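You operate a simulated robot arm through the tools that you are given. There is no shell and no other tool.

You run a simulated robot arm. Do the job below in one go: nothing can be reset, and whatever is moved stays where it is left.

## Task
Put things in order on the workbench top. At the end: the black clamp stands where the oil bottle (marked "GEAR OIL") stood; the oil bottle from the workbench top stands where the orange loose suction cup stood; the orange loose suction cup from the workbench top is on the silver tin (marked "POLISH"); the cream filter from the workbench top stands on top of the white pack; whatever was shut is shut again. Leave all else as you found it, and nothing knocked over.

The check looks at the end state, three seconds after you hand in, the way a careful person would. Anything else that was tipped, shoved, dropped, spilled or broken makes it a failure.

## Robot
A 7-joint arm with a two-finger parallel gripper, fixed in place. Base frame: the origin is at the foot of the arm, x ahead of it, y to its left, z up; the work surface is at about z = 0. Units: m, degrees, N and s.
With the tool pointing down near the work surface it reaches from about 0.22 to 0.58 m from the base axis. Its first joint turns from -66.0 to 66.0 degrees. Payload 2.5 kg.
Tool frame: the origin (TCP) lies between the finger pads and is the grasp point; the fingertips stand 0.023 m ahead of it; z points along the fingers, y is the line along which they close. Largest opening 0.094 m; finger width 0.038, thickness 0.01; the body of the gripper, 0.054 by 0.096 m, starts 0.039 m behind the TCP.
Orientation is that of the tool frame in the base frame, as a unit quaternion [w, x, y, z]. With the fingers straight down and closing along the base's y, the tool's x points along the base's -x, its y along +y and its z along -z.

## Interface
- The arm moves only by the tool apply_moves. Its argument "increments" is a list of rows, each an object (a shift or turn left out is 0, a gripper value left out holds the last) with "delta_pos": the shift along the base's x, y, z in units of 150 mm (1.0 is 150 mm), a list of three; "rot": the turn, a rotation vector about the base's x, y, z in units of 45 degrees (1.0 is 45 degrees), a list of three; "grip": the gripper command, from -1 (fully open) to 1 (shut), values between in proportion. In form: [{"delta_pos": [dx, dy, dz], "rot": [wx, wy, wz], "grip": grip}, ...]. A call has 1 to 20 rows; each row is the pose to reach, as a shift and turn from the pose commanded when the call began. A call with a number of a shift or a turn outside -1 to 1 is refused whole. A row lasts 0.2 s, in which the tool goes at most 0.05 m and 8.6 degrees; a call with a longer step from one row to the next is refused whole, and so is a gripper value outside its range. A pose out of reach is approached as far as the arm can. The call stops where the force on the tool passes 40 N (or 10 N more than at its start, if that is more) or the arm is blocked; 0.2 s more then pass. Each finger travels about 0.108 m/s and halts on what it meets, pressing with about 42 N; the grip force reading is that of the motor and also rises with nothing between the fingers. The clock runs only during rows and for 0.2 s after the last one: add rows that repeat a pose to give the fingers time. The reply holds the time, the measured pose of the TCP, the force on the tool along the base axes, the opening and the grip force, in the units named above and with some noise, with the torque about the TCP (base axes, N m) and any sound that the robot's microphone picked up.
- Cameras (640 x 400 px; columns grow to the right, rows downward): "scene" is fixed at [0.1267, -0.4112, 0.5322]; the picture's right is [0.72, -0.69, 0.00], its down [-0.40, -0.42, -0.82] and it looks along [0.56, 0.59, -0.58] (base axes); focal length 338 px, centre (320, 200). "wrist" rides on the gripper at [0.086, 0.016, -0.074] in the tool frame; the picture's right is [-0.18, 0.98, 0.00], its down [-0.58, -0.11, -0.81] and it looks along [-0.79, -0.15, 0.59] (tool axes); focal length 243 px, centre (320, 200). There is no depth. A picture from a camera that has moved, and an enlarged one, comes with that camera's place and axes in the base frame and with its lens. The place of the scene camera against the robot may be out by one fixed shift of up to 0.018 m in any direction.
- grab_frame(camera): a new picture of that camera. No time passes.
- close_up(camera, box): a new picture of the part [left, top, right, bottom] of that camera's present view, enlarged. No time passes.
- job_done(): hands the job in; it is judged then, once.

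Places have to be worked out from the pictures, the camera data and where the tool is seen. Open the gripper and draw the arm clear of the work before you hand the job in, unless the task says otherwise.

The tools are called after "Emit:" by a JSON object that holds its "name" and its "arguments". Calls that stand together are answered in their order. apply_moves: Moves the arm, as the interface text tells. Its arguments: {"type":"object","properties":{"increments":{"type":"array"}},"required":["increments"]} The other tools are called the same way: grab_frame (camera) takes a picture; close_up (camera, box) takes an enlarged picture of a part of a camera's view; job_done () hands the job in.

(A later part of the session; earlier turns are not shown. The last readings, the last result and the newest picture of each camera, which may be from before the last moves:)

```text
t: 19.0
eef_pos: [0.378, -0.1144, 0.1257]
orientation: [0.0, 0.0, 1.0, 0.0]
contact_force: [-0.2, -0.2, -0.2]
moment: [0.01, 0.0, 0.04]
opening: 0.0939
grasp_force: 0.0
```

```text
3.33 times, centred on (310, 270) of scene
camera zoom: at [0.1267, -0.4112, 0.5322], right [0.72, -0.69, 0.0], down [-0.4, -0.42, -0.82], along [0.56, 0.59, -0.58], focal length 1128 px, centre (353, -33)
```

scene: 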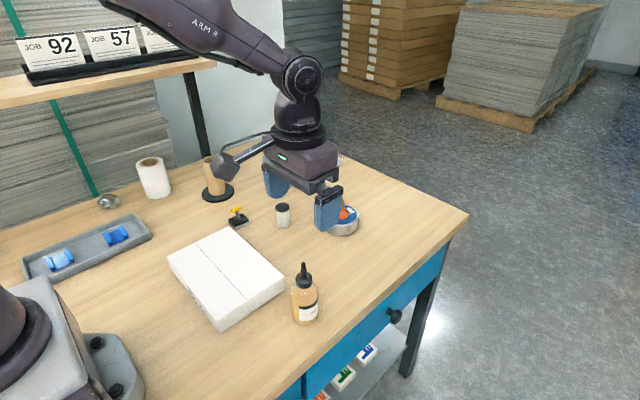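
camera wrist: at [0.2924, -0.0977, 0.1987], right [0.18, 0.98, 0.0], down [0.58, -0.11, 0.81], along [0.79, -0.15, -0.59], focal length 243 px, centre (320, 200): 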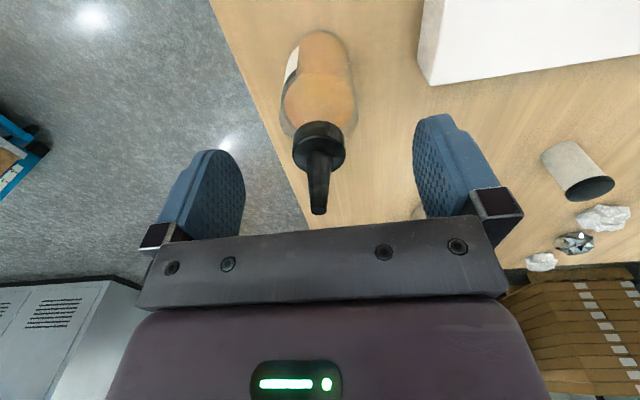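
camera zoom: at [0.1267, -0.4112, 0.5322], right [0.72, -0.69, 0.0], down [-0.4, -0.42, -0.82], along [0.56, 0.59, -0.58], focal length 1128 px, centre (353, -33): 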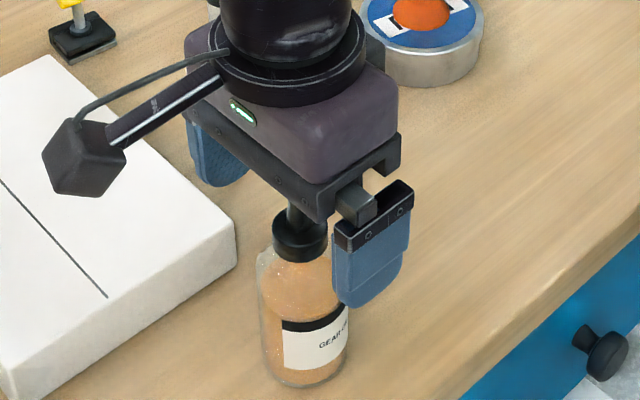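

The nozzle tip is at about z 0.14 and the cap at about 0.094–0.108. I descend the last 8 mm so the tips reach the cap's lower edge, then close.

Emit:
{"name": "apply_moves", "arguments": {"increments": [{"delta_pos": [0.007, 0, -0.03], "grip": -1}, {"delta_pos": [0.007, 0, -0.051], "grip": -1}, {"delta_pos": [0.007, 0, -0.051], "grip": 0}, {"delta_pos": [0.007, 0, -0.051], "grip": 0.3}, {"delta_pos": [0.007, 0, -0.051], "grip": 0.3}]}}

Emit:
{"name": "close_up", "arguments": {"camera": "wrist", "box": [240, 60, 400, 260]}}

Emit:
{"name": "close_up", "arguments": {"camera": "scene", "box": [270, 230, 350, 330]}}

```text
t: 20.2
eef_pos: [0.379, -0.1129, 0.1174]
orientation: [0.001, 0.0, 1.0, 0.0]
contact_force: [0.3, 0.2, -0.3]
moment: [0.01, 0.0, -0.03]
opening: 0.0327
grasp_force: 0.2
```

```text
2.00 times, centred on (320, 160) of wrist
camera zoom: at [0.2937, -0.0979, 0.1909], right [0.18, 0.98, 0.0], down [0.58, -0.11, 0.81], along [0.79, -0.15, -0.59], focal length 485 px, centre (320, 280)
```

zoom: 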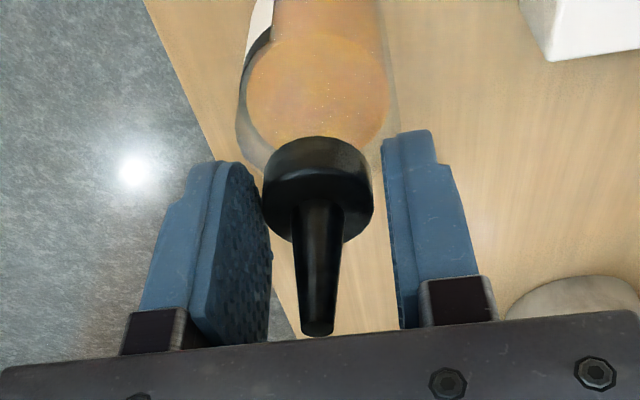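

```text
4.00 times, centred on (310, 280) of scene
camera zoom: at [0.1267, -0.4112, 0.5322], right [0.72, -0.69, 0.0], down [-0.4, -0.42, -0.82], along [0.56, 0.59, -0.58], focal length 1354 px, centre (360, -120)
```

zoom: 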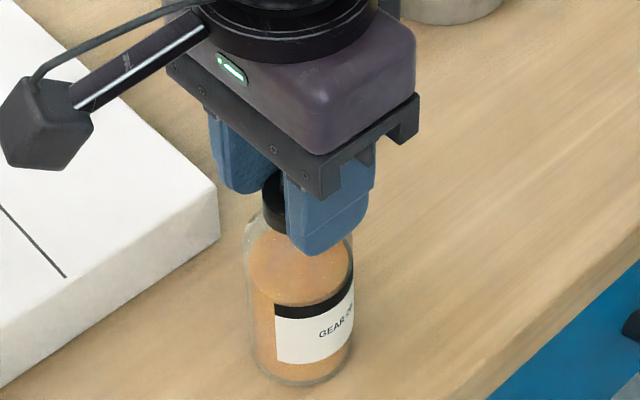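

The fingers straddle the cap with no contact on the shoulder yet. I close fully.

Emit:
{"name": "apply_moves", "arguments": {"increments": [{"delta_pos": [0, 0, 0], "grip": 0.42}, {"delta_pos": [0, 0, 0], "grip": 0.6}, {"delta_pos": [0, 0, 0], "grip": 1}, {"delta_pos": [0, 0, 0], "grip": 1}]}}

Emit:
{"name": "close_up", "arguments": {"camera": "wrist", "box": [240, 60, 400, 260]}}

Emit:
{"name": "close_up", "arguments": {"camera": "scene", "box": [270, 230, 350, 330]}}

```text
t: 21.2
eef_pos: [0.3788, -0.1147, 0.118]
orientation: [0.0, 0.0, 1.0, 0.001]
contact_force: [-0.1, 0.1, 0.0]
moment: [-0.02, -0.05, 0.02]
opening: 0.0276
grasp_force: 42.3
```

```text
2.00 times, centred on (320, 160) of wrist
camera zoom: at [0.2937, -0.0979, 0.1909], right [0.18, 0.98, 0.0], down [0.58, -0.11, 0.81], along [0.79, -0.15, -0.59], focal length 485 px, centre (320, 280)
```

zoom: 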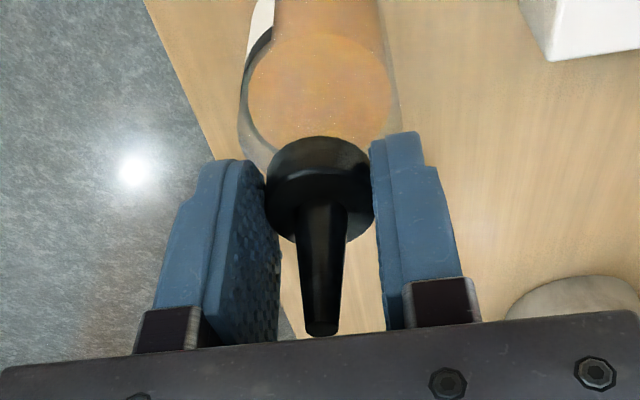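

```text
4.00 times, centred on (310, 280) of scene
camera zoom: at [0.1267, -0.4112, 0.5322], right [0.72, -0.69, 0.0], down [-0.4, -0.42, -0.82], along [0.56, 0.59, -0.58], focal length 1354 px, centre (360, -120)
```

zoom: 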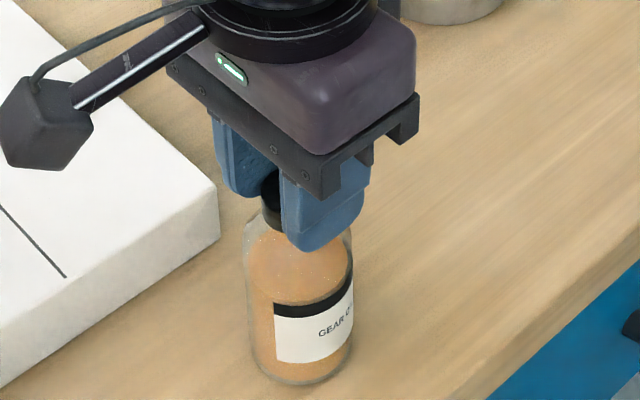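

The cap is held (opening 0.0276). I lift slowly by about 5 cm and check that the bottle hangs straight.

Emit:
{"name": "apply_moves", "arguments": {"increments": [{"delta_pos": [0, 0, 0.02], "grip": 1}, {"delta_pos": [0, 0, 0.06], "grip": 1}, {"delta_pos": [0, 0, 0.12], "grip": 1}, {"delta_pos": [0, 0, 0.2], "grip": 1}, {"delta_pos": [0, 0, 0.28], "grip": 1}, {"delta_pos": [0, 0, 0.34], "grip": 1}, {"delta_pos": [0, 0, 0.34], "grip": 1}]}}

Emit:
{"name": "grab_frame", "arguments": {"camera": "scene"}}

Emit:
{"name": "grab_frame", "arguments": {"camera": "wrist"}}

```text
t: 22.8
eef_pos: [0.3789, -0.1154, 0.1683]
orientation: [0.0, -0.001, 1.0, 0.0]
contact_force: [-0.3, 0.1, -0.8]
moment: [0.01, 0.0, -0.01]
opening: 0.0275
grasp_force: 41.9
```

```text
taken
```

scene: 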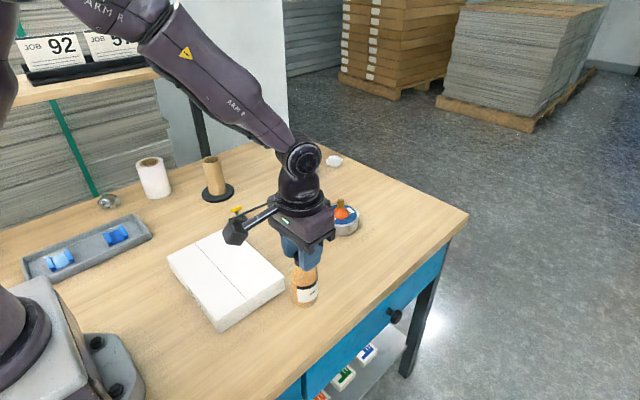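

```text
taken
camera wrist: at [0.2932, -0.0978, 0.242], right [0.18, 0.98, 0.0], down [0.58, -0.11, 0.81], along [0.79, -0.15, -0.59], focal length 243 px, centre (320, 200)
```

wrist: 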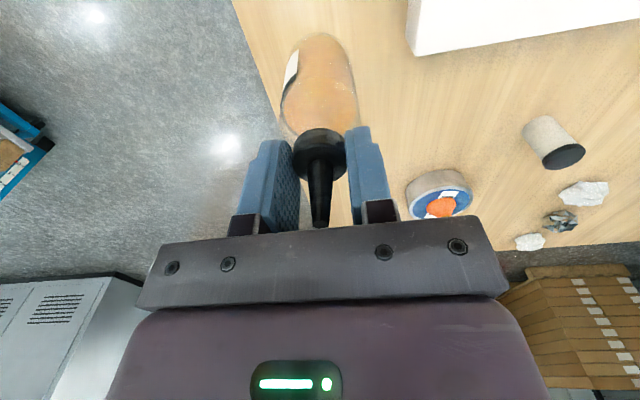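

The bottle hangs straight. I carry it at this height along x to the cup's old place [0.518,-0.1125].

Emit:
{"name": "apply_moves", "arguments": {"increments": [{"delta_pos": [0.06, 0, 0], "grip": 1}, {"delta_pos": [0.18, 0, 0], "grip": 1}, {"delta_pos": [0.32, 0.005, 0], "grip": 1}, {"delta_pos": [0.46, 0.009, 0], "grip": 1}, {"delta_pos": [0.6, 0.009, 0], "grip": 1}, {"delta_pos": [0.74, 0.009, 0], "grip": 1}, {"delta_pos": [0.85, 0.009, 0], "grip": 1}, {"delta_pos": [0.92, 0.009, 0], "grip": 1}, {"delta_pos": [0.92, 0.009, 0], "grip": 1}, {"delta_pos": [0.92, 0.009, 0], "grip": 1}]}}

Emit:
{"name": "grab_frame", "arguments": {"camera": "wrist"}}

Emit:
{"name": "close_up", "arguments": {"camera": "scene", "box": [280, 180, 440, 310]}}

```text
t: 25.0
eef_pos: [0.5188, -0.114, 0.1671]
orientation: [-0.001, 0.0, 1.0, -0.001]
contact_force: [0.3, -0.7, -1.3]
moment: [-0.01, -0.01, -0.02]
opening: 0.0277
grasp_force: 41.5
```

```text
taken
camera wrist: at [0.4321, -0.0967, 0.242], right [0.18, 0.98, 0.0], down [0.58, -0.11, 0.81], along [0.79, -0.15, -0.59], focal length 243 px, centre (320, 200)
```

wrist: 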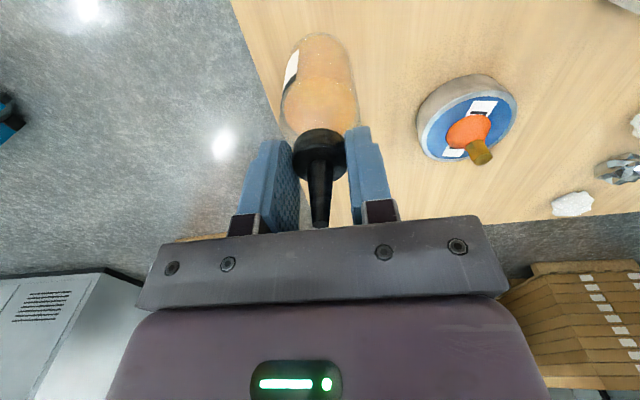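

```text
3.08 times, centred on (360, 245) of scene
camera zoom: at [0.1267, -0.4112, 0.5322], right [0.72, -0.69, 0.0], down [-0.4, -0.42, -0.82], along [0.56, 0.59, -0.58], focal length 1042 px, centre (197, 62)
```

zoom: 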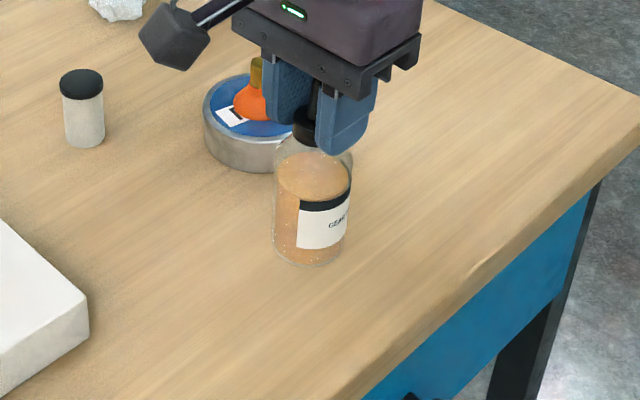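

The bottle is over the spot (TCP [0.518,-0.113]). I lower to about 2 mm above the table, then in small steps until contact.

Emit:
{"name": "apply_moves", "arguments": {"increments": [{"delta_pos": [0, 0, -0.08], "grip": 1}, {"delta_pos": [0, 0, -0.18], "grip": 1}, {"delta_pos": [0, 0, -0.26], "grip": 1}, {"delta_pos": [0, 0, -0.31], "grip": 1}, {"delta_pos": [0, 0, -0.325], "grip": 1}, {"delta_pos": [0, 0, -0.325], "grip": 1}]}}

```text
t: 26.4
eef_pos: [0.5156, -0.1122, 0.1189]
orientation: [-0.001, -0.001, 1.0, -0.001]
contact_force: [-0.4, -0.7, -1.8]
moment: [0.0, -0.01, -0.02]
opening: 0.0277
grasp_force: 41.6
```

No table contact yet. I lower another 2 mm in small steps and read the force.

Emit:
{"name": "apply_moves", "arguments": {"increments": [{"delta_pos": [0, 0, -0.007], "grip": 1}, {"delta_pos": [0, 0, -0.014], "grip": 1}, {"delta_pos": [0, 0, -0.014], "grip": 1}]}}

Emit:
{"name": "close_up", "arguments": {"camera": "scene", "box": [320, 210, 400, 300]}}

Emit:
{"name": "grab_frame", "arguments": {"camera": "wrist"}}

```text
t: 27.2
eef_pos: [0.5163, -0.1134, 0.1178]
orientation: [-0.001, 0.0, 1.0, 0.0]
contact_force: [-0.9, 0.4, -1.4]
moment: [0.0, 0.02, 0.0]
opening: 0.0275
grasp_force: 41.8
```

```text
4.44 times, centred on (360, 255) of scene
camera zoom: at [0.1267, -0.4112, 0.5322], right [0.72, -0.69, 0.0], down [-0.4, -0.42, -0.82], along [0.56, 0.59, -0.58], focal length 1504 px, centre (142, -44)
```

zoom: 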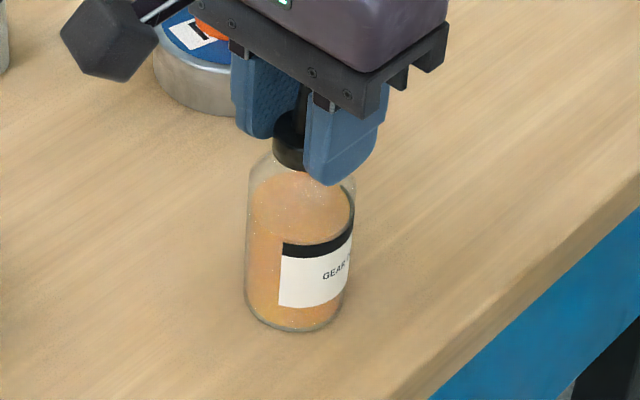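

```text
taken
camera wrist: at [0.4313, -0.0966, 0.1909], right [0.18, 0.98, 0.0], down [0.58, -0.11, 0.81], along [0.79, -0.15, -0.59], focal length 243 px, centre (320, 200)
```

wrist: 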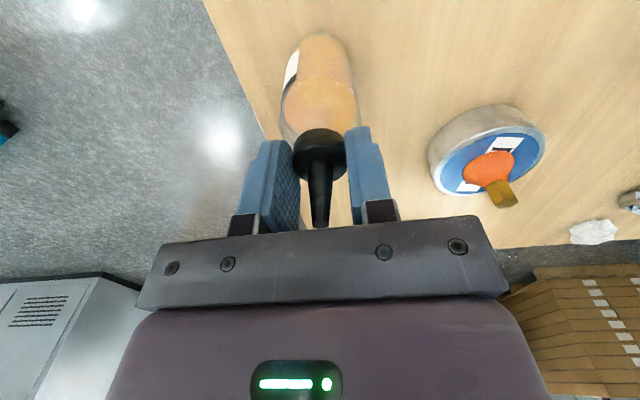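

The height equals that at the grasp, but the reading still shows the bottle's weight. One more millimetre down.

Emit:
{"name": "apply_moves", "arguments": {"increments": [{"delta_pos": [0, 0, -0.006], "grip": 1}, {"delta_pos": [0, 0, -0.006], "grip": 1}]}}

```text
t: 27.8
eef_pos: [0.516, -0.1123, 0.1176]
orientation: [0.0, 0.0, 1.0, 0.0]
contact_force: [-4.4, 0.5, 9.5]
moment: [0.23, 0.48, 0.04]
opening: 0.0279
grasp_force: 42.6
```

Contact with the table (9.5 N). I ease off 0.7 mm and open the fingers gradually.

Emit:
{"name": "apply_moves", "arguments": {"increments": [{"delta_pos": [0, 0, 0.005], "grip": 1}, {"delta_pos": [0, 0, 0.005], "grip": 0.4}, {"delta_pos": [0, 0, 0.005], "grip": 0.3}, {"delta_pos": [0, 0, 0.005], "grip": 0.1}, {"delta_pos": [0, 0, 0.005], "grip": -0.3}, {"delta_pos": [0, 0, 0.005], "grip": -0.3}]}}

Emit:
{"name": "grab_frame", "arguments": {"camera": "wrist"}}

Emit:
{"name": "close_up", "arguments": {"camera": "scene", "box": [320, 210, 400, 300]}}

```text
t: 29.2
eef_pos: [0.5154, -0.1138, 0.1171]
orientation: [0.0, 0.0, 1.0, -0.001]
contact_force: [-0.1, -0.5, -0.2]
moment: [0.01, -0.03, 0.0]
opening: 0.0611
grasp_force: 0.0
```

```text
taken
camera wrist: at [0.4312, -0.0967, 0.1908], right [0.18, 0.98, 0.0], down [0.58, -0.11, 0.81], along [0.79, -0.15, -0.59], focal length 243 px, centre (320, 200)
```

wrist: 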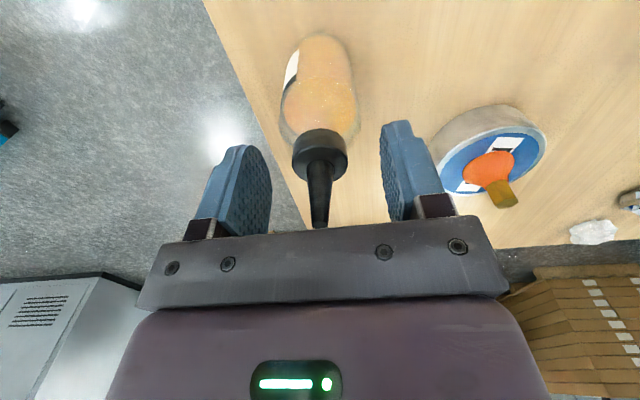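

```text
4.44 times, centred on (360, 255) of scene
camera zoom: at [0.1267, -0.4112, 0.5322], right [0.72, -0.69, 0.0], down [-0.4, -0.42, -0.82], along [0.56, 0.59, -0.58], focal length 1504 px, centre (142, -44)
```

zoom: 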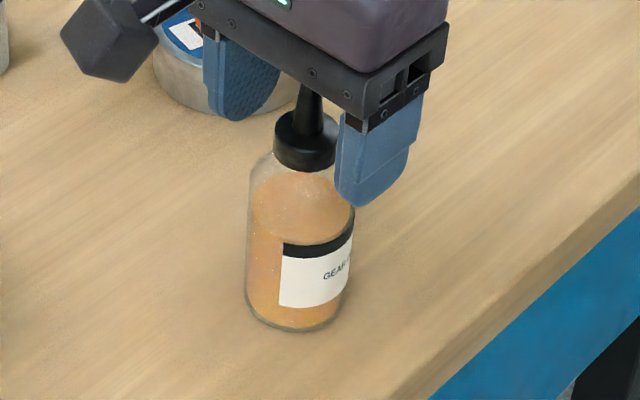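

The bottle stands upright on the cup's old spot. I retreat straight up, then head toward the clamp.

Emit:
{"name": "apply_moves", "arguments": {"increments": [{"delta_pos": [0, 0, 0.06], "grip": -0.3}, {"delta_pos": [0, 0, 0.2], "grip": -0.3}, {"delta_pos": [0, 0, 0.4], "grip": -0.3}, {"delta_pos": [0, 0, 0.65], "grip": -0.5}, {"delta_pos": [0, 0.1, 0.85], "grip": -1}, {"delta_pos": [-0.1, 0.3, 0.95], "grip": -1}, {"delta_pos": [-0.2, 0.55, 0.95], "grip": -1}, {"delta_pos": [-0.3, 0.8, 0.95], "grip": -1}, {"delta_pos": [-0.4, 1.0, 0.95], "grip": -1}]}}

Emit:
{"name": "apply_moves", "arguments": {"increments": [{"delta_pos": [-0.05, 0.25, 0], "grip": -1}, {"delta_pos": [-0.1, 0.5, 0], "grip": -1}, {"delta_pos": [-0.15, 0.75, 0], "grip": -1}, {"delta_pos": [-0.2, 1.0, -0.1], "grip": -1}, {"delta_pos": [-0.2, 1.0, -0.1], "grip": -1}]}}

Emit:
{"name": "grab_frame", "arguments": {"camera": "wrist"}}

Emit:
{"name": "grab_frame", "arguments": {"camera": "scene"}}

```text
t: 31.2
eef_pos: [0.4568, 0.0369, 0.2591]
orientation: [0.0, 0.001, 1.0, 0.0]
contact_force: [0.4, -0.4, 0.3]
moment: [-0.02, 0.04, 0.0]
opening: 0.0939
grasp_force: 0.1
```

```text
t: 32.4
eef_pos: [0.4269, 0.1875, 0.2455]
orientation: [0.0, 0.0, 1.0, 0.0]
contact_force: [0.0, -0.7, 0.4]
moment: [0.04, 0.0, -0.02]
opening: 0.0938
grasp_force: 0.0
```

```text
taken
camera wrist: at [0.3411, 0.2036, 0.318], right [0.18, 0.98, 0.0], down [0.58, -0.11, 0.81], along [0.79, -0.15, -0.59], focal length 243 px, centre (320, 200)
```

wrist: 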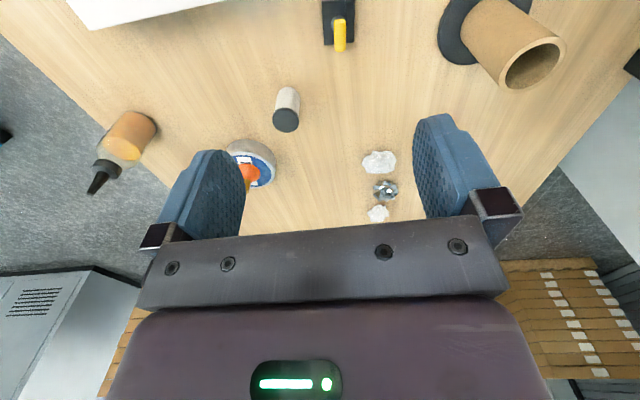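

```text
taken
```

scene: 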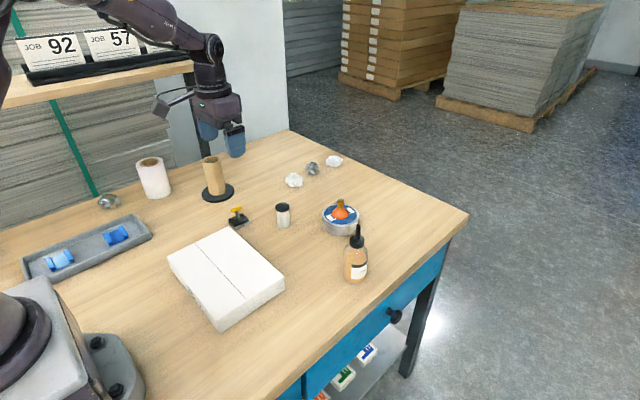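

Both placed things stand well. I enlarge the clamp in the wrist view.

Emit:
{"name": "close_up", "arguments": {"camera": "wrist", "box": [300, 0, 380, 60]}}

Emit:
{"name": "close_up", "arguments": {"camera": "scene", "box": [215, 195, 265, 235]}}

```text
6.67 times, centred on (340, 30) of wrist
camera zoom: at [0.3411, 0.2036, 0.318], right [0.18, 0.98, 0.0], down [0.58, -0.11, 0.81], along [0.79, -0.15, -0.59], focal length 1618 px, centre (187, 1333)
```

zoom: 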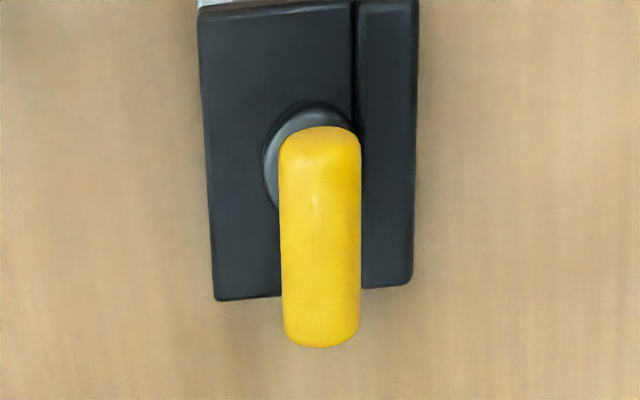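

```text
10.00 times, centred on (240, 215) of scene
camera zoom: at [0.1267, -0.4112, 0.5322], right [0.72, -0.69, 0.0], down [-0.4, -0.42, -0.82], along [0.56, 0.59, -0.58], focal length 3385 px, centre (1120, 50)
```

zoom: 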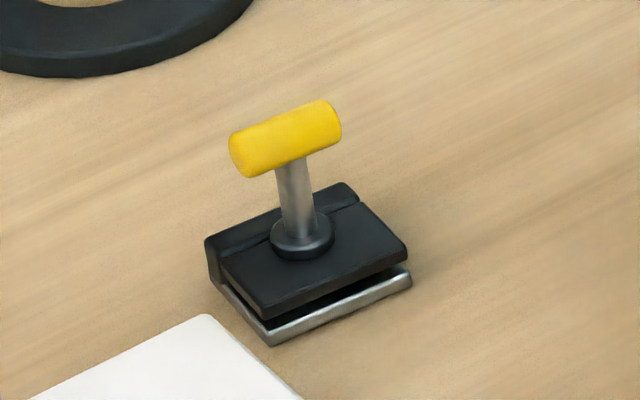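

The clamp is centred at about [0.440,0.205]: base about 0.04 × 0.033, the yellow bar along x, about 12 mm thick. I'll grip the bar across y; first I centre above it at z≈0.13 and look.

Emit:
{"name": "apply_moves", "arguments": {"increments": [{"delta_pos": [0.04, 0.05, -0.15], "grip": -0.3}, {"delta_pos": [0.087, 0.116, -0.35], "grip": -0.3}, {"delta_pos": [0.087, 0.116, -0.55], "grip": -0.3}, {"delta_pos": [0.087, 0.116, -0.75], "grip": -0.3}, {"delta_pos": [0.087, 0.116, -0.75], "grip": -0.3}]}}

Emit:
{"name": "grab_frame", "arguments": {"camera": "wrist"}}

Emit:
{"name": "close_up", "arguments": {"camera": "wrist", "box": [270, 20, 370, 130]}}

```text
t: 33.6
eef_pos: [0.4393, 0.2056, 0.1319]
orientation: [0.0, -0.001, 1.0, 0.0]
contact_force: [0.9, 0.7, 0.3]
moment: [0.02, 0.0, -0.01]
opening: 0.061
grasp_force: 0.0
```

```text
taken
camera wrist: at [0.3546, 0.221, 0.2054], right [0.18, 0.98, 0.0], down [0.58, -0.11, 0.81], along [0.79, -0.15, -0.59], focal length 243 px, centre (320, 200)
```

wrist: 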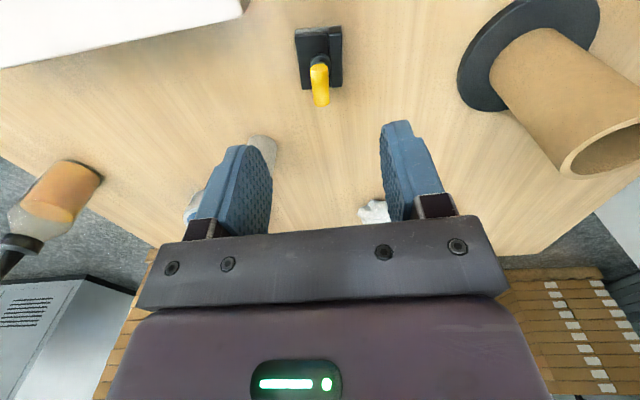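

```text
3.64 times, centred on (320, 75) of wrist
camera zoom: at [0.3546, 0.221, 0.2054], right [0.18, 0.98, 0.0], down [0.58, -0.11, 0.81], along [0.79, -0.15, -0.59], focal length 882 px, centre (320, 654)
```

zoom: 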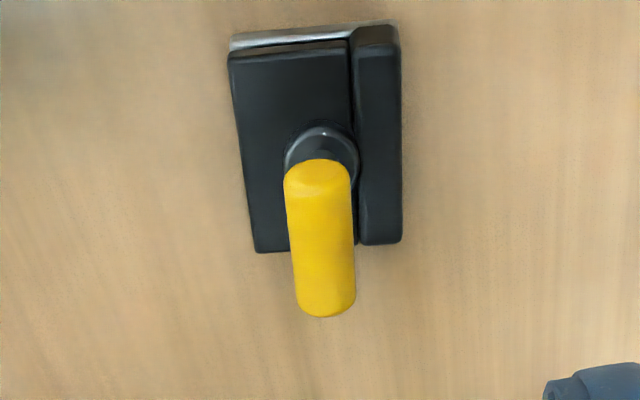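

Above the clamp and aligned; the bar's centre is at z≈0.046, its collar's top at about 0.02. I descend to z≈0.050 (tips at 0.027) and check before closing.

Emit:
{"name": "apply_moves", "arguments": {"increments": [{"delta_pos": [0.002, 0.002, -0.15], "grip": -0.3}, {"delta_pos": [0.002, 0.002, -0.3], "grip": -0.3}, {"delta_pos": [0.002, 0.002, -0.43], "grip": -0.3}, {"delta_pos": [0.002, 0.002, -0.51], "grip": -0.3}, {"delta_pos": [0.002, 0.002, -0.543], "grip": -0.3}, {"delta_pos": [0.002, 0.002, -0.543], "grip": -0.3}]}}

Emit:
{"name": "grab_frame", "arguments": {"camera": "wrist"}}

Emit:
{"name": "close_up", "arguments": {"camera": "scene", "box": [200, 170, 290, 240]}}

```text
t: 35.0
eef_pos: [0.4407, 0.2044, 0.0515]
orientation: [0.0, -0.001, 1.0, 0.0]
contact_force: [-0.3, 0.2, 0.0]
moment: [-0.04, -0.02, 0.01]
opening: 0.061
grasp_force: 0.0
```

```text
taken
camera wrist: at [0.3546, 0.2211, 0.1245], right [0.18, 0.98, 0.0], down [0.58, -0.11, 0.81], along [0.79, -0.15, -0.59], focal length 243 px, centre (320, 200)
```

wrist: 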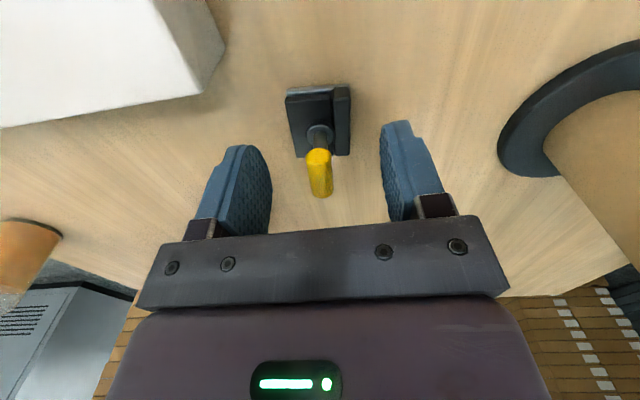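

```text
5.71 times, centred on (245, 205) of scene
camera zoom: at [0.1267, -0.4112, 0.5322], right [0.72, -0.69, 0.0], down [-0.4, -0.42, -0.82], along [0.56, 0.59, -0.58], focal length 1934 px, centre (749, 171)
```

zoom: 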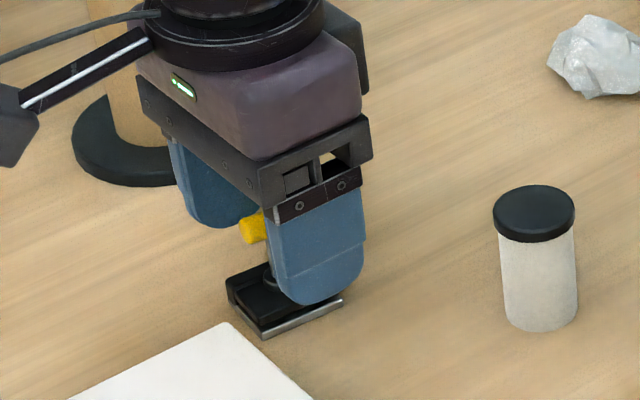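

The bar lies centred between the pads (column 320). I close.

Emit:
{"name": "apply_moves", "arguments": {"increments": [{"delta_pos": [0, 0, 0], "grip": 0.3}, {"delta_pos": [0, 0, 0], "grip": 0.7}, {"delta_pos": [0, 0, 0], "grip": 1}, {"delta_pos": [0, 0, 0], "grip": 1}]}}

Emit:
{"name": "close_up", "arguments": {"camera": "wrist", "box": [250, 60, 390, 230]}}

```text
t: 36.0
eef_pos: [0.4403, 0.2046, 0.0513]
orientation: [0.0, 0.0, 1.0, -0.001]
contact_force: [0.1, 0.0, -0.1]
moment: [-0.03, 0.02, -0.01]
opening: 0.0124
grasp_force: 41.8
```

```text
2.35 times, centred on (320, 145) of wrist
camera zoom: at [0.3546, 0.2211, 0.1247], right [0.18, 0.98, 0.0], down [0.58, -0.11, 0.81], along [0.79, -0.15, -0.59], focal length 571 px, centre (320, 329)
```

zoom: 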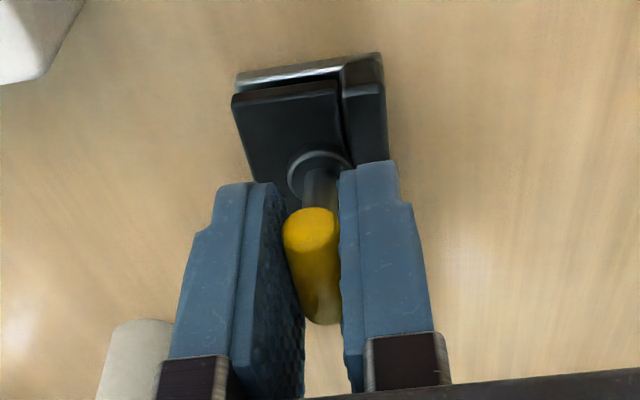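

The handle is held (opening 0.0124). I lift 9 cm slowly.

Emit:
{"name": "apply_moves", "arguments": {"increments": [{"delta_pos": [0, 0, 0.04], "grip": 1}, {"delta_pos": [0, 0, 0.12], "grip": 1}, {"delta_pos": [0, 0, 0.24], "grip": 1}, {"delta_pos": [0, 0, 0.4], "grip": 1}, {"delta_pos": [0, 0, 0.55], "grip": 1}, {"delta_pos": [0, 0, 0.6], "grip": 1}, {"delta_pos": [0, 0, 0.6], "grip": 1}]}}

Emit:
{"name": "grab_frame", "arguments": {"camera": "wrist"}}

Emit:
{"name": "close_up", "arguments": {"camera": "scene", "box": [190, 140, 310, 240]}}

```text
t: 37.6
eef_pos: [0.4389, 0.2046, 0.1419]
orientation: [0.0, 0.0, 1.0, 0.0]
contact_force: [0.4, 0.9, -0.3]
moment: [-0.02, 0.02, 0.02]
opening: 0.0124
grasp_force: 42.1
```

```text
taken
camera wrist: at [0.3548, 0.2212, 0.2149], right [0.18, 0.98, 0.0], down [0.58, -0.11, 0.81], along [0.79, -0.15, -0.59], focal length 243 px, centre (320, 200)
```

wrist: 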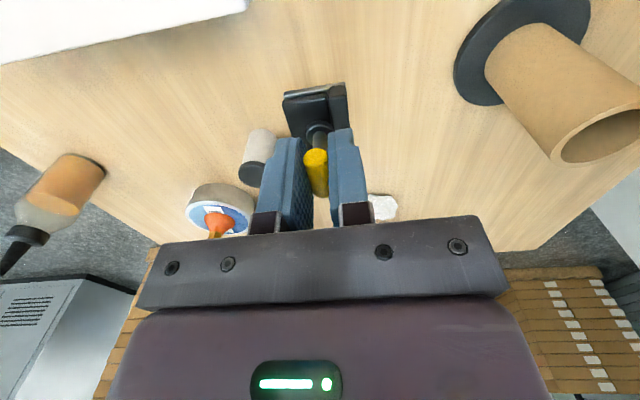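

```text
4.00 times, centred on (250, 190) of scene
camera zoom: at [0.1267, -0.4112, 0.5322], right [0.72, -0.69, 0.0], down [-0.4, -0.42, -0.82], along [0.56, 0.59, -0.58], focal length 1354 px, centre (600, 240)
```

zoom: 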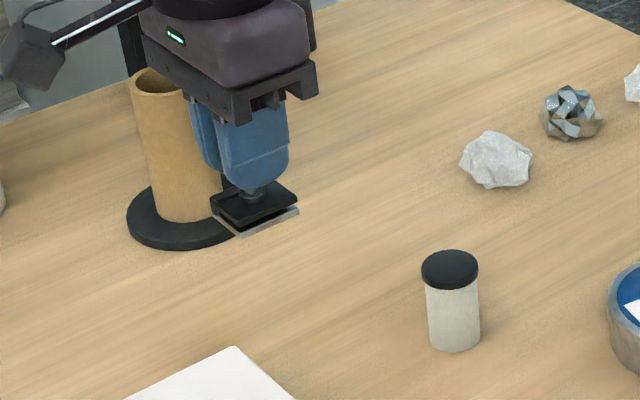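

The clamp hangs level. I carry it over toward the bottle's old place at this height.

Emit:
{"name": "apply_moves", "arguments": {"increments": [{"delta_pos": [0, -0.1, 0], "grip": 1}, {"delta_pos": [0, -0.28, 0], "grip": 1}, {"delta_pos": [0, -0.48, 0], "grip": 1}, {"delta_pos": [0, -0.68, 0], "grip": 1}, {"delta_pos": [0, -0.88, 0], "grip": 1}, {"delta_pos": [0, -1.0, 0], "grip": 1}]}}

Emit:
{"name": "apply_moves", "arguments": {"increments": [{"delta_pos": [-0.04, -0.15, 0], "grip": 1}, {"delta_pos": [-0.12, -0.35, 0], "grip": 1}, {"delta_pos": [-0.22, -0.55, 0], "grip": 1}, {"delta_pos": [-0.32, -0.75, 0], "grip": 1}, {"delta_pos": [-0.4, -0.92, 0], "grip": 1}, {"delta_pos": [-0.408, -1.0, 0], "grip": 1}, {"delta_pos": [-0.408, -1.0, 0], "grip": 1}]}}

Emit:
{"name": "apply_moves", "arguments": {"increments": [{"delta_pos": [0, -0.06, 0], "grip": 1}, {"delta_pos": [0, -0.131, 0], "grip": 1}, {"delta_pos": [0, -0.131, -0.1], "grip": 1}, {"delta_pos": [0, -0.131, -0.2], "grip": 1}, {"delta_pos": [0, -0.131, -0.2], "grip": 1}]}}

Emit:
{"name": "grab_frame", "arguments": {"camera": "wrist"}}

Emit:
{"name": "grab_frame", "arguments": {"camera": "scene"}}

```text
t: 39.0
eef_pos: [0.4407, 0.0531, 0.1407]
orientation: [0.0, 0.0, 1.0, 0.0]
contact_force: [-0.2, -0.2, -1.4]
moment: [0.01, -0.03, -0.01]
opening: 0.0125
grasp_force: 42.0
```

```text
t: 40.6
eef_pos: [0.3799, -0.0958, 0.1431]
orientation: [-0.001, 0.0, 1.0, 0.0]
contact_force: [-0.3, 0.6, -1.3]
moment: [-0.04, -0.01, 0.01]
opening: 0.0122
grasp_force: 41.8
```

```text
t: 41.8
eef_pos: [0.3794, -0.1142, 0.1107]
orientation: [0.0, -0.001, 1.0, 0.0]
contact_force: [0.7, 0.6, 0.7]
moment: [0.0, 0.03, -0.03]
opening: 0.0122
grasp_force: 42.2
```

```text
taken
camera wrist: at [0.2936, -0.0986, 0.1842], right [0.18, 0.98, 0.0], down [0.58, -0.11, 0.81], along [0.79, -0.15, -0.59], focal length 243 px, centre (320, 200)
```

wrist: 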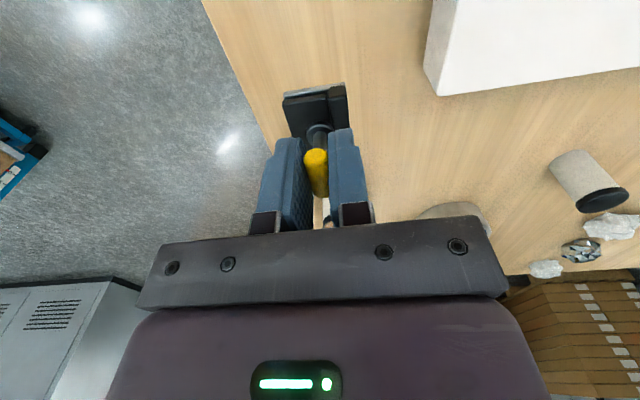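

```text
taken
```

scene: 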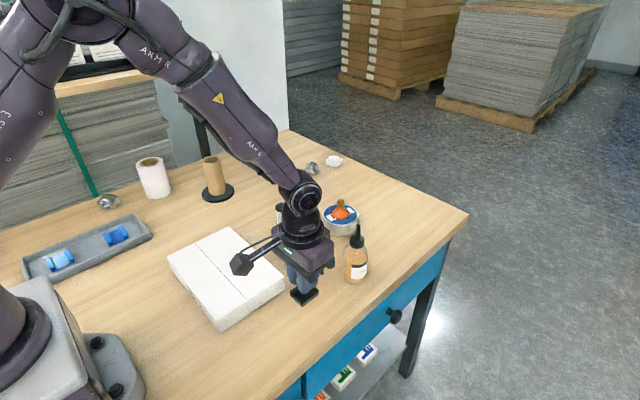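

The clamp is over the bottle's old spot (TCP [0.3796,-0.1146]). I lower to 2 mm above the table and then touch down gently.

Emit:
{"name": "apply_moves", "arguments": {"increments": [{"delta_pos": [0, 0.003, -0.1], "grip": 1}, {"delta_pos": [0, 0.003, -0.22], "grip": 1}, {"delta_pos": [0, 0.003, -0.32], "grip": 1}, {"delta_pos": [0, 0.003, -0.37], "grip": 1}, {"delta_pos": [0, 0.003, -0.382], "grip": 1}, {"delta_pos": [0, 0.003, -0.382], "grip": 1}]}}

Emit:
{"name": "apply_moves", "arguments": {"increments": [{"delta_pos": [0, 0, -0.007], "grip": 1}, {"delta_pos": [0, 0, -0.014], "grip": 1}, {"delta_pos": [0, 0, -0.014], "grip": 1}]}}

Emit:
{"name": "close_up", "arguments": {"camera": "scene", "box": [260, 230, 350, 320]}}

Emit:
{"name": "grab_frame", "arguments": {"camera": "wrist"}}

```text
t: 43.2
eef_pos: [0.3788, -0.1148, 0.0544]
orientation: [0.001, 0.0, 1.0, 0.0]
contact_force: [0.6, -0.1, -0.5]
moment: [0.0, 0.0, -0.02]
opening: 0.0123
grasp_force: 41.6
```

```text
t: 44.0
eef_pos: [0.379, -0.1148, 0.052]
orientation: [0.0, 0.0, 1.0, 0.0]
contact_force: [-0.6, -0.9, 3.5]
moment: [-0.03, 0.1, 0.01]
opening: 0.0125
grasp_force: 42.0
```

```text
4.44 times, centred on (305, 275) of scene
camera zoom: at [0.1267, -0.4112, 0.5322], right [0.72, -0.69, 0.0], down [-0.4, -0.42, -0.82], along [0.56, 0.59, -0.58], focal length 1504 px, centre (387, -133)
```

zoom: 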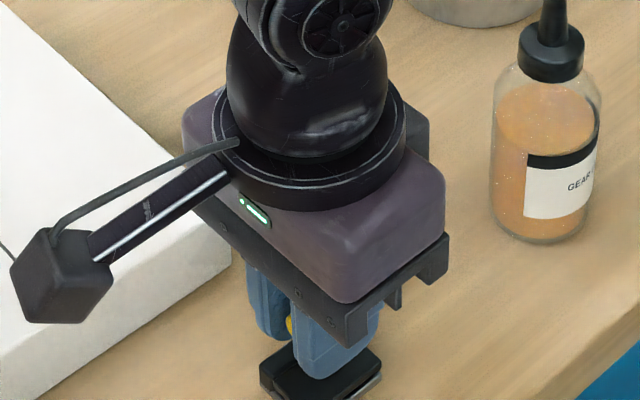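

```text
taken
camera wrist: at [0.2938, -0.0981, 0.125], right [0.18, 0.98, 0.0], down [0.58, -0.11, 0.81], along [0.79, -0.15, -0.59], focal length 243 px, centre (320, 200)
```

wrist: 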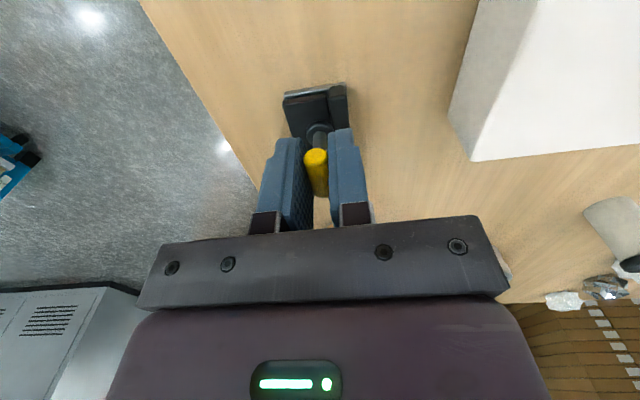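

Contact with the table (3.5 N), clamp level. I open the fingers gradually and rise straight up.

Emit:
{"name": "apply_moves", "arguments": {"increments": [{"delta_pos": [0, 0, 0.002], "grip": 0.7}, {"delta_pos": [0, 0, 0.002], "grip": 0.6}, {"delta_pos": [0, 0, 0.002], "grip": 0.3}, {"delta_pos": [0, 0, 0.002], "grip": 0}, {"delta_pos": [0, 0, 0.002], "grip": 0}, {"delta_pos": [0, 0, 0.06], "grip": 0}, {"delta_pos": [0, 0, 0.2], "grip": 0}, {"delta_pos": [0, 0, 0.45], "grip": 0}, {"delta_pos": [0, 0, 0.7], "grip": 0}, {"delta_pos": [0, 0, 0.95], "grip": -0.5}, {"delta_pos": [0, 0, 1.0], "grip": -0.5}]}}

Emit:
{"name": "grab_frame", "arguments": {"camera": "wrist"}}

Emit:
{"name": "grab_frame", "arguments": {"camera": "scene"}}

Emit:
{"name": "close_up", "arguments": {"camera": "scene", "box": [260, 230, 400, 320]}}

```text
t: 46.4
eef_pos: [0.3793, -0.1152, 0.2018]
orientation: [-0.001, 0.0, 1.0, 0.0]
contact_force: [-0.2, 0.1, -1.2]
moment: [-0.02, -0.02, -0.04]
opening: 0.0705
grasp_force: 0.2
```

```text
taken
camera wrist: at [0.2935, -0.0979, 0.275], right [0.18, 0.98, 0.0], down [0.58, -0.11, 0.81], along [0.79, -0.15, -0.59], focal length 243 px, centre (320, 200)
```

wrist: 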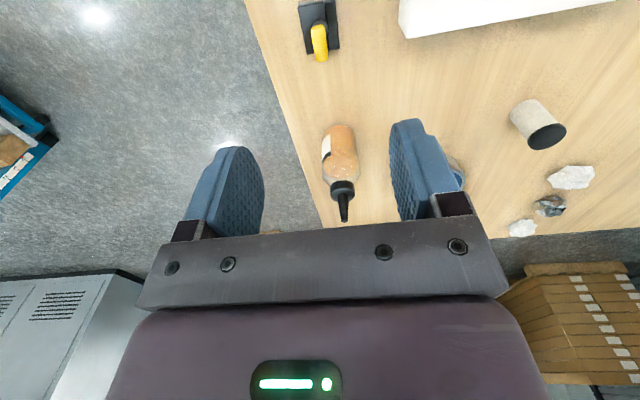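

```text
taken
```

scene: 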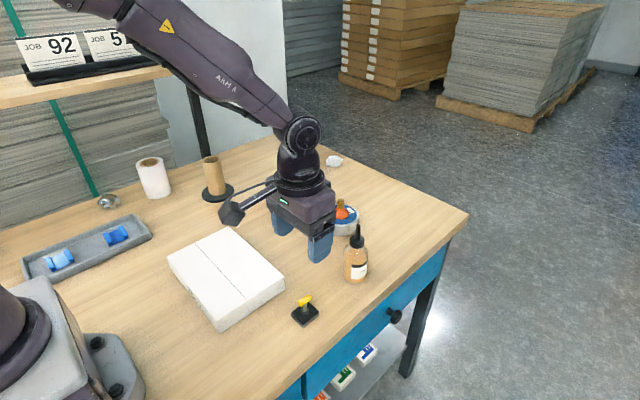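

```text
4.44 times, centred on (330, 275) of scene
camera zoom: at [0.1267, -0.4112, 0.5322], right [0.72, -0.69, 0.0], down [-0.4, -0.42, -0.82], along [0.56, 0.59, -0.58], focal length 1504 px, centre (276, -133)
```

zoom: 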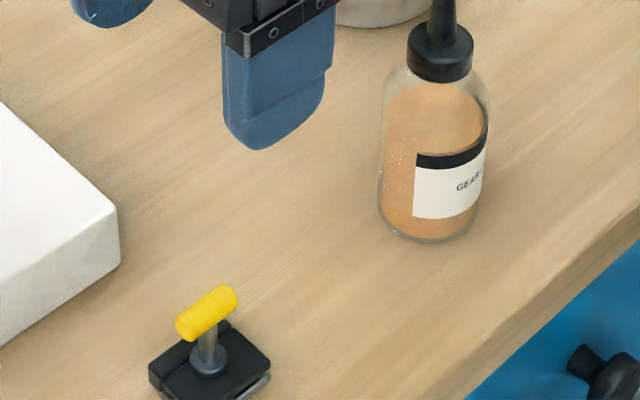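

The clamp stands upright, the bottle too. I zoom on the clamp to verify its spot against the bottle's original base position (about pixel (306,315.5)).

Emit:
{"name": "close_up", "arguments": {"camera": "scene", "box": [280, 280, 330, 335]}}

Emit:
{"name": "close_up", "arguments": {"camera": "wrist", "box": [290, 0, 370, 70]}}

```text
7.27 times, centred on (305, 308) of scene
camera zoom: at [0.1267, -0.4112, 0.5322], right [0.72, -0.69, 0.0], down [-0.4, -0.42, -0.82], along [0.56, 0.59, -0.58], focal length 2462 px, centre (429, -582)
```

zoom: 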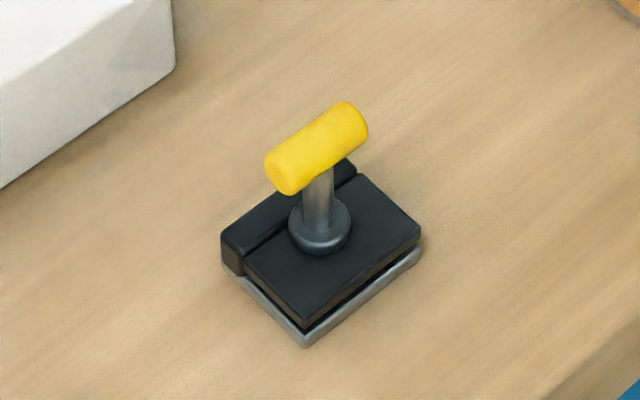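

```text
5.71 times, centred on (330, 35) of wrist
camera zoom: at [0.2935, -0.0979, 0.275], right [0.18, 0.98, 0.0], down [0.58, -0.11, 0.81], along [0.79, -0.15, -0.59], focal length 1386 px, centre (263, 1143)
```

zoom: 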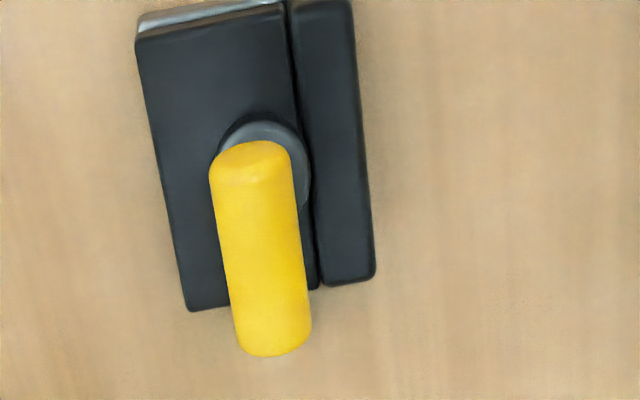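

The clamp is right on the bottle's old spot (within 2 mm or so). Now the filter: I move above its estimated place [0.521,0.126] at z≈0.2.

Emit:
{"name": "apply_moves", "arguments": {"increments": [{"delta_pos": [0.05, 0.2, 0.05], "grip": -0.8}, {"delta_pos": [0.1, 0.45, 0.1], "grip": -1}, {"delta_pos": [0.2, 0.7, 0.1], "grip": -1}, {"delta_pos": [0.35, 0.95, 0.1], "grip": -1}, {"delta_pos": [0.5, 1.0, 0.1], "grip": -1}]}}

Emit:
{"name": "apply_moves", "arguments": {"increments": [{"delta_pos": [0.1, 0.2, 0], "grip": -1}, {"delta_pos": [0.25, 0.4, -0.05], "grip": -1}, {"delta_pos": [0.4, 0.59, -0.1], "grip": -1}, {"delta_pos": [0.44, 0.59, -0.1], "grip": -1}, {"delta_pos": [0.44, 0.59, -0.1], "grip": -1}]}}

Emit:
{"name": "grab_frame", "arguments": {"camera": "wrist"}}

Emit:
{"name": "close_up", "arguments": {"camera": "wrist", "box": [270, 0, 390, 90]}}

```text
t: 47.6
eef_pos: [0.4544, 0.0352, 0.2164]
orientation: [0.0, 0.001, 1.0, 0.0]
contact_force: [0.0, -0.4, -0.3]
moment: [0.02, 0.0, 0.02]
opening: 0.094
grasp_force: 0.1
```

```text
t: 48.8
eef_pos: [0.5189, 0.1237, 0.2014]
orientation: [0.001, 0.0, 1.0, 0.001]
contact_force: [-0.4, 0.4, 0.5]
moment: [0.0, 0.03, 0.01]
opening: 0.0938
grasp_force: 0.2
```

```text
taken
camera wrist: at [0.4341, 0.1405, 0.2748], right [0.18, 0.98, 0.0], down [0.58, -0.11, 0.81], along [0.79, -0.15, -0.59], focal length 243 px, centre (320, 200)
```

wrist: 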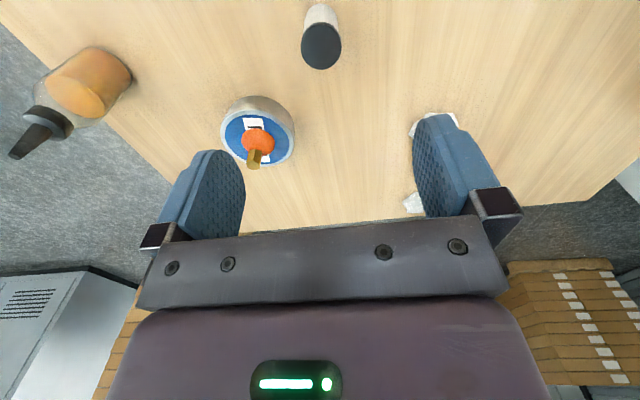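

```text
4.44 times, centred on (330, 45) of wrist
camera zoom: at [0.4341, 0.1405, 0.2748], right [0.18, 0.98, 0.0], down [0.58, -0.11, 0.81], along [0.79, -0.15, -0.59], focal length 1078 px, centre (276, 889)
```

zoom: 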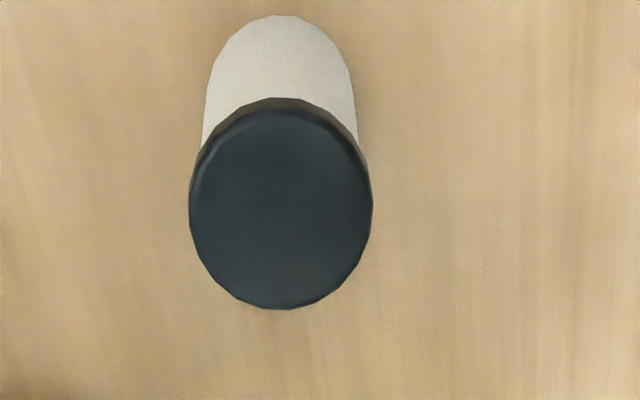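

The filter's top centre is at about [0.519,0.126], Ø 0.034, height ≈0.056. I centre and descend to z≈0.042 with a moderate opening, and check before closing.

Emit:
{"name": "apply_moves", "arguments": {"increments": [{"delta_pos": [-0.006, 0.009, -0.2], "grip": -0.5}, {"delta_pos": [-0.006, 0.009, -0.45], "grip": -0.4}, {"delta_pos": [-0.006, 0.009, -0.65], "grip": -0.4}, {"delta_pos": [-0.006, 0.009, -0.65], "grip": -0.4}]}}

Emit:
{"name": "grab_frame", "arguments": {"camera": "wrist"}}

Emit:
{"name": "close_up", "arguments": {"camera": "scene", "box": [230, 140, 350, 250]}}

```text
t: 49.8
eef_pos: [0.5187, 0.1266, 0.1031]
orientation: [0.0, -0.001, 1.0, 0.0]
contact_force: [-0.1, 0.0, 0.0]
moment: [0.01, 0.01, -0.04]
opening: 0.0658
grasp_force: 0.1
```

```text
taken
camera wrist: at [0.4342, 0.1425, 0.1771], right [0.18, 0.98, 0.0], down [0.58, -0.11, 0.81], along [0.79, -0.15, -0.59], focal length 243 px, centre (320, 200)
```

wrist: 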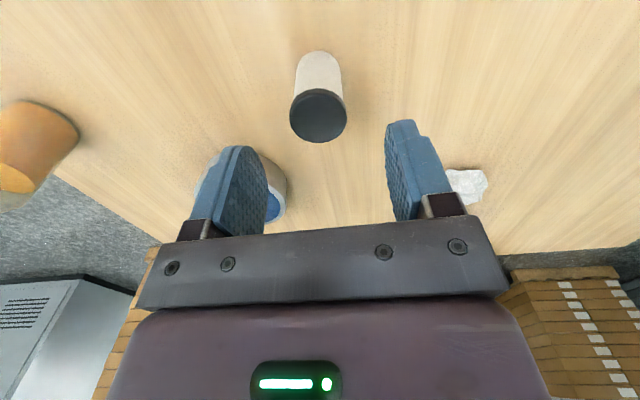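

```text
3.64 times, centred on (290, 195) of scene
camera zoom: at [0.1267, -0.4112, 0.5322], right [0.72, -0.69, 0.0], down [-0.4, -0.42, -0.82], along [0.56, 0.59, -0.58], focal length 1231 px, centre (429, 218)
```

zoom: 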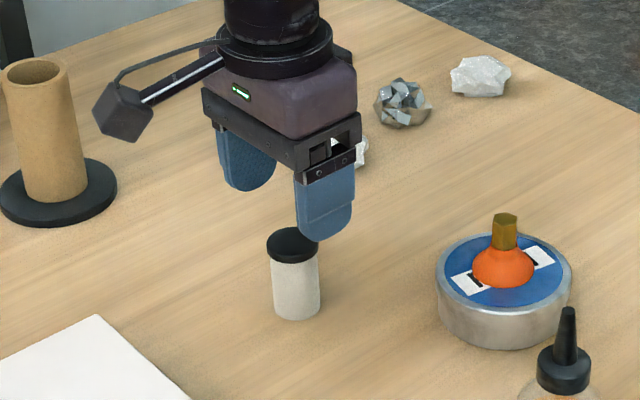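

I enlarge to refine the filter's position and height.

Emit:
{"name": "close_up", "arguments": {"camera": "wrist", "box": [270, 40, 370, 150]}}

```text
3.64 times, centred on (320, 95) of wrist
camera zoom: at [0.4342, 0.1425, 0.1771], right [0.18, 0.98, 0.0], down [0.58, -0.11, 0.81], along [0.79, -0.15, -0.59], focal length 882 px, centre (320, 582)
```

zoom: 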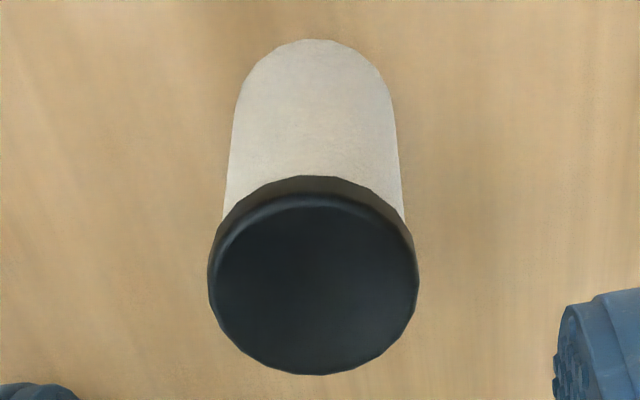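

The filter is at [0.5205,0.1255], top at z≈0.0525. I descend to z≈0.040 and close.

Emit:
{"name": "apply_moves", "arguments": {"increments": [{"delta_pos": [0, -0.007, -0.12], "grip": -0.4}, {"delta_pos": [0, -0.007, -0.25], "grip": -0.4}, {"delta_pos": [0, -0.007, -0.36], "grip": -0.4}, {"delta_pos": [0, -0.007, -0.42], "grip": -0.4}, {"delta_pos": [0, -0.007, -0.42], "grip": -0.4}]}}

Emit:
{"name": "grab_frame", "arguments": {"camera": "wrist"}}

```text
t: 51.0
eef_pos: [0.5197, 0.1245, 0.0406]
orientation: [0.0, 0.0, 1.0, 0.0]
contact_force: [0.0, -1.1, 0.1]
moment: [-0.01, 0.0, 0.01]
opening: 0.0657
grasp_force: 0.1
```

```text
taken
camera wrist: at [0.4341, 0.1409, 0.1139], right [0.18, 0.98, 0.0], down [0.58, -0.11, 0.81], along [0.79, -0.15, -0.59], focal length 243 px, centre (320, 200)
```

wrist: 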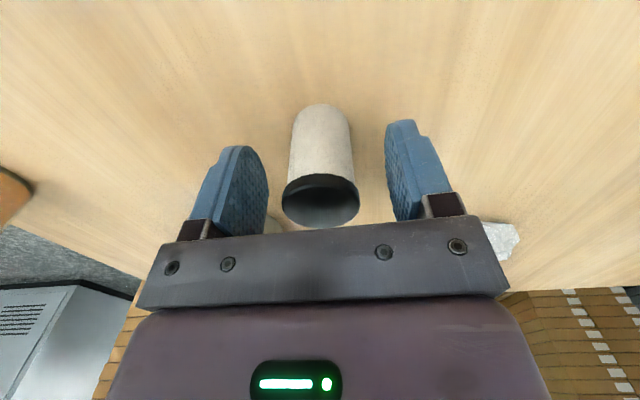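

The filter sits centred between the pads. I close the gripper.

Emit:
{"name": "apply_moves", "arguments": {"increments": [{"delta_pos": [0, 0, 0], "grip": 0.1}, {"delta_pos": [0, 0, 0], "grip": 0.3}, {"delta_pos": [0, 0, 0], "grip": 0.6}, {"delta_pos": [0, 0, 0], "grip": 1}, {"delta_pos": [0, 0, 0], "grip": 1}]}}

Emit:
{"name": "grab_frame", "arguments": {"camera": "wrist"}}

```text
t: 52.2
eef_pos: [0.5197, 0.1237, 0.042]
orientation: [0.0, 0.0, 1.0, 0.0]
contact_force: [-0.3, 0.5, 0.0]
moment: [0.0, -0.02, -0.01]
opening: 0.0329
grasp_force: 41.7
```

```text
taken
camera wrist: at [0.434, 0.141, 0.1141], right [0.18, 0.98, 0.0], down [0.58, -0.11, 0.81], along [0.79, -0.15, -0.59], focal length 243 px, centre (320, 200)
```

wrist: 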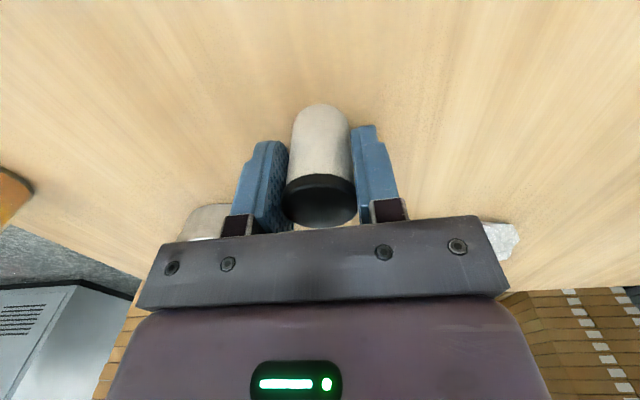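

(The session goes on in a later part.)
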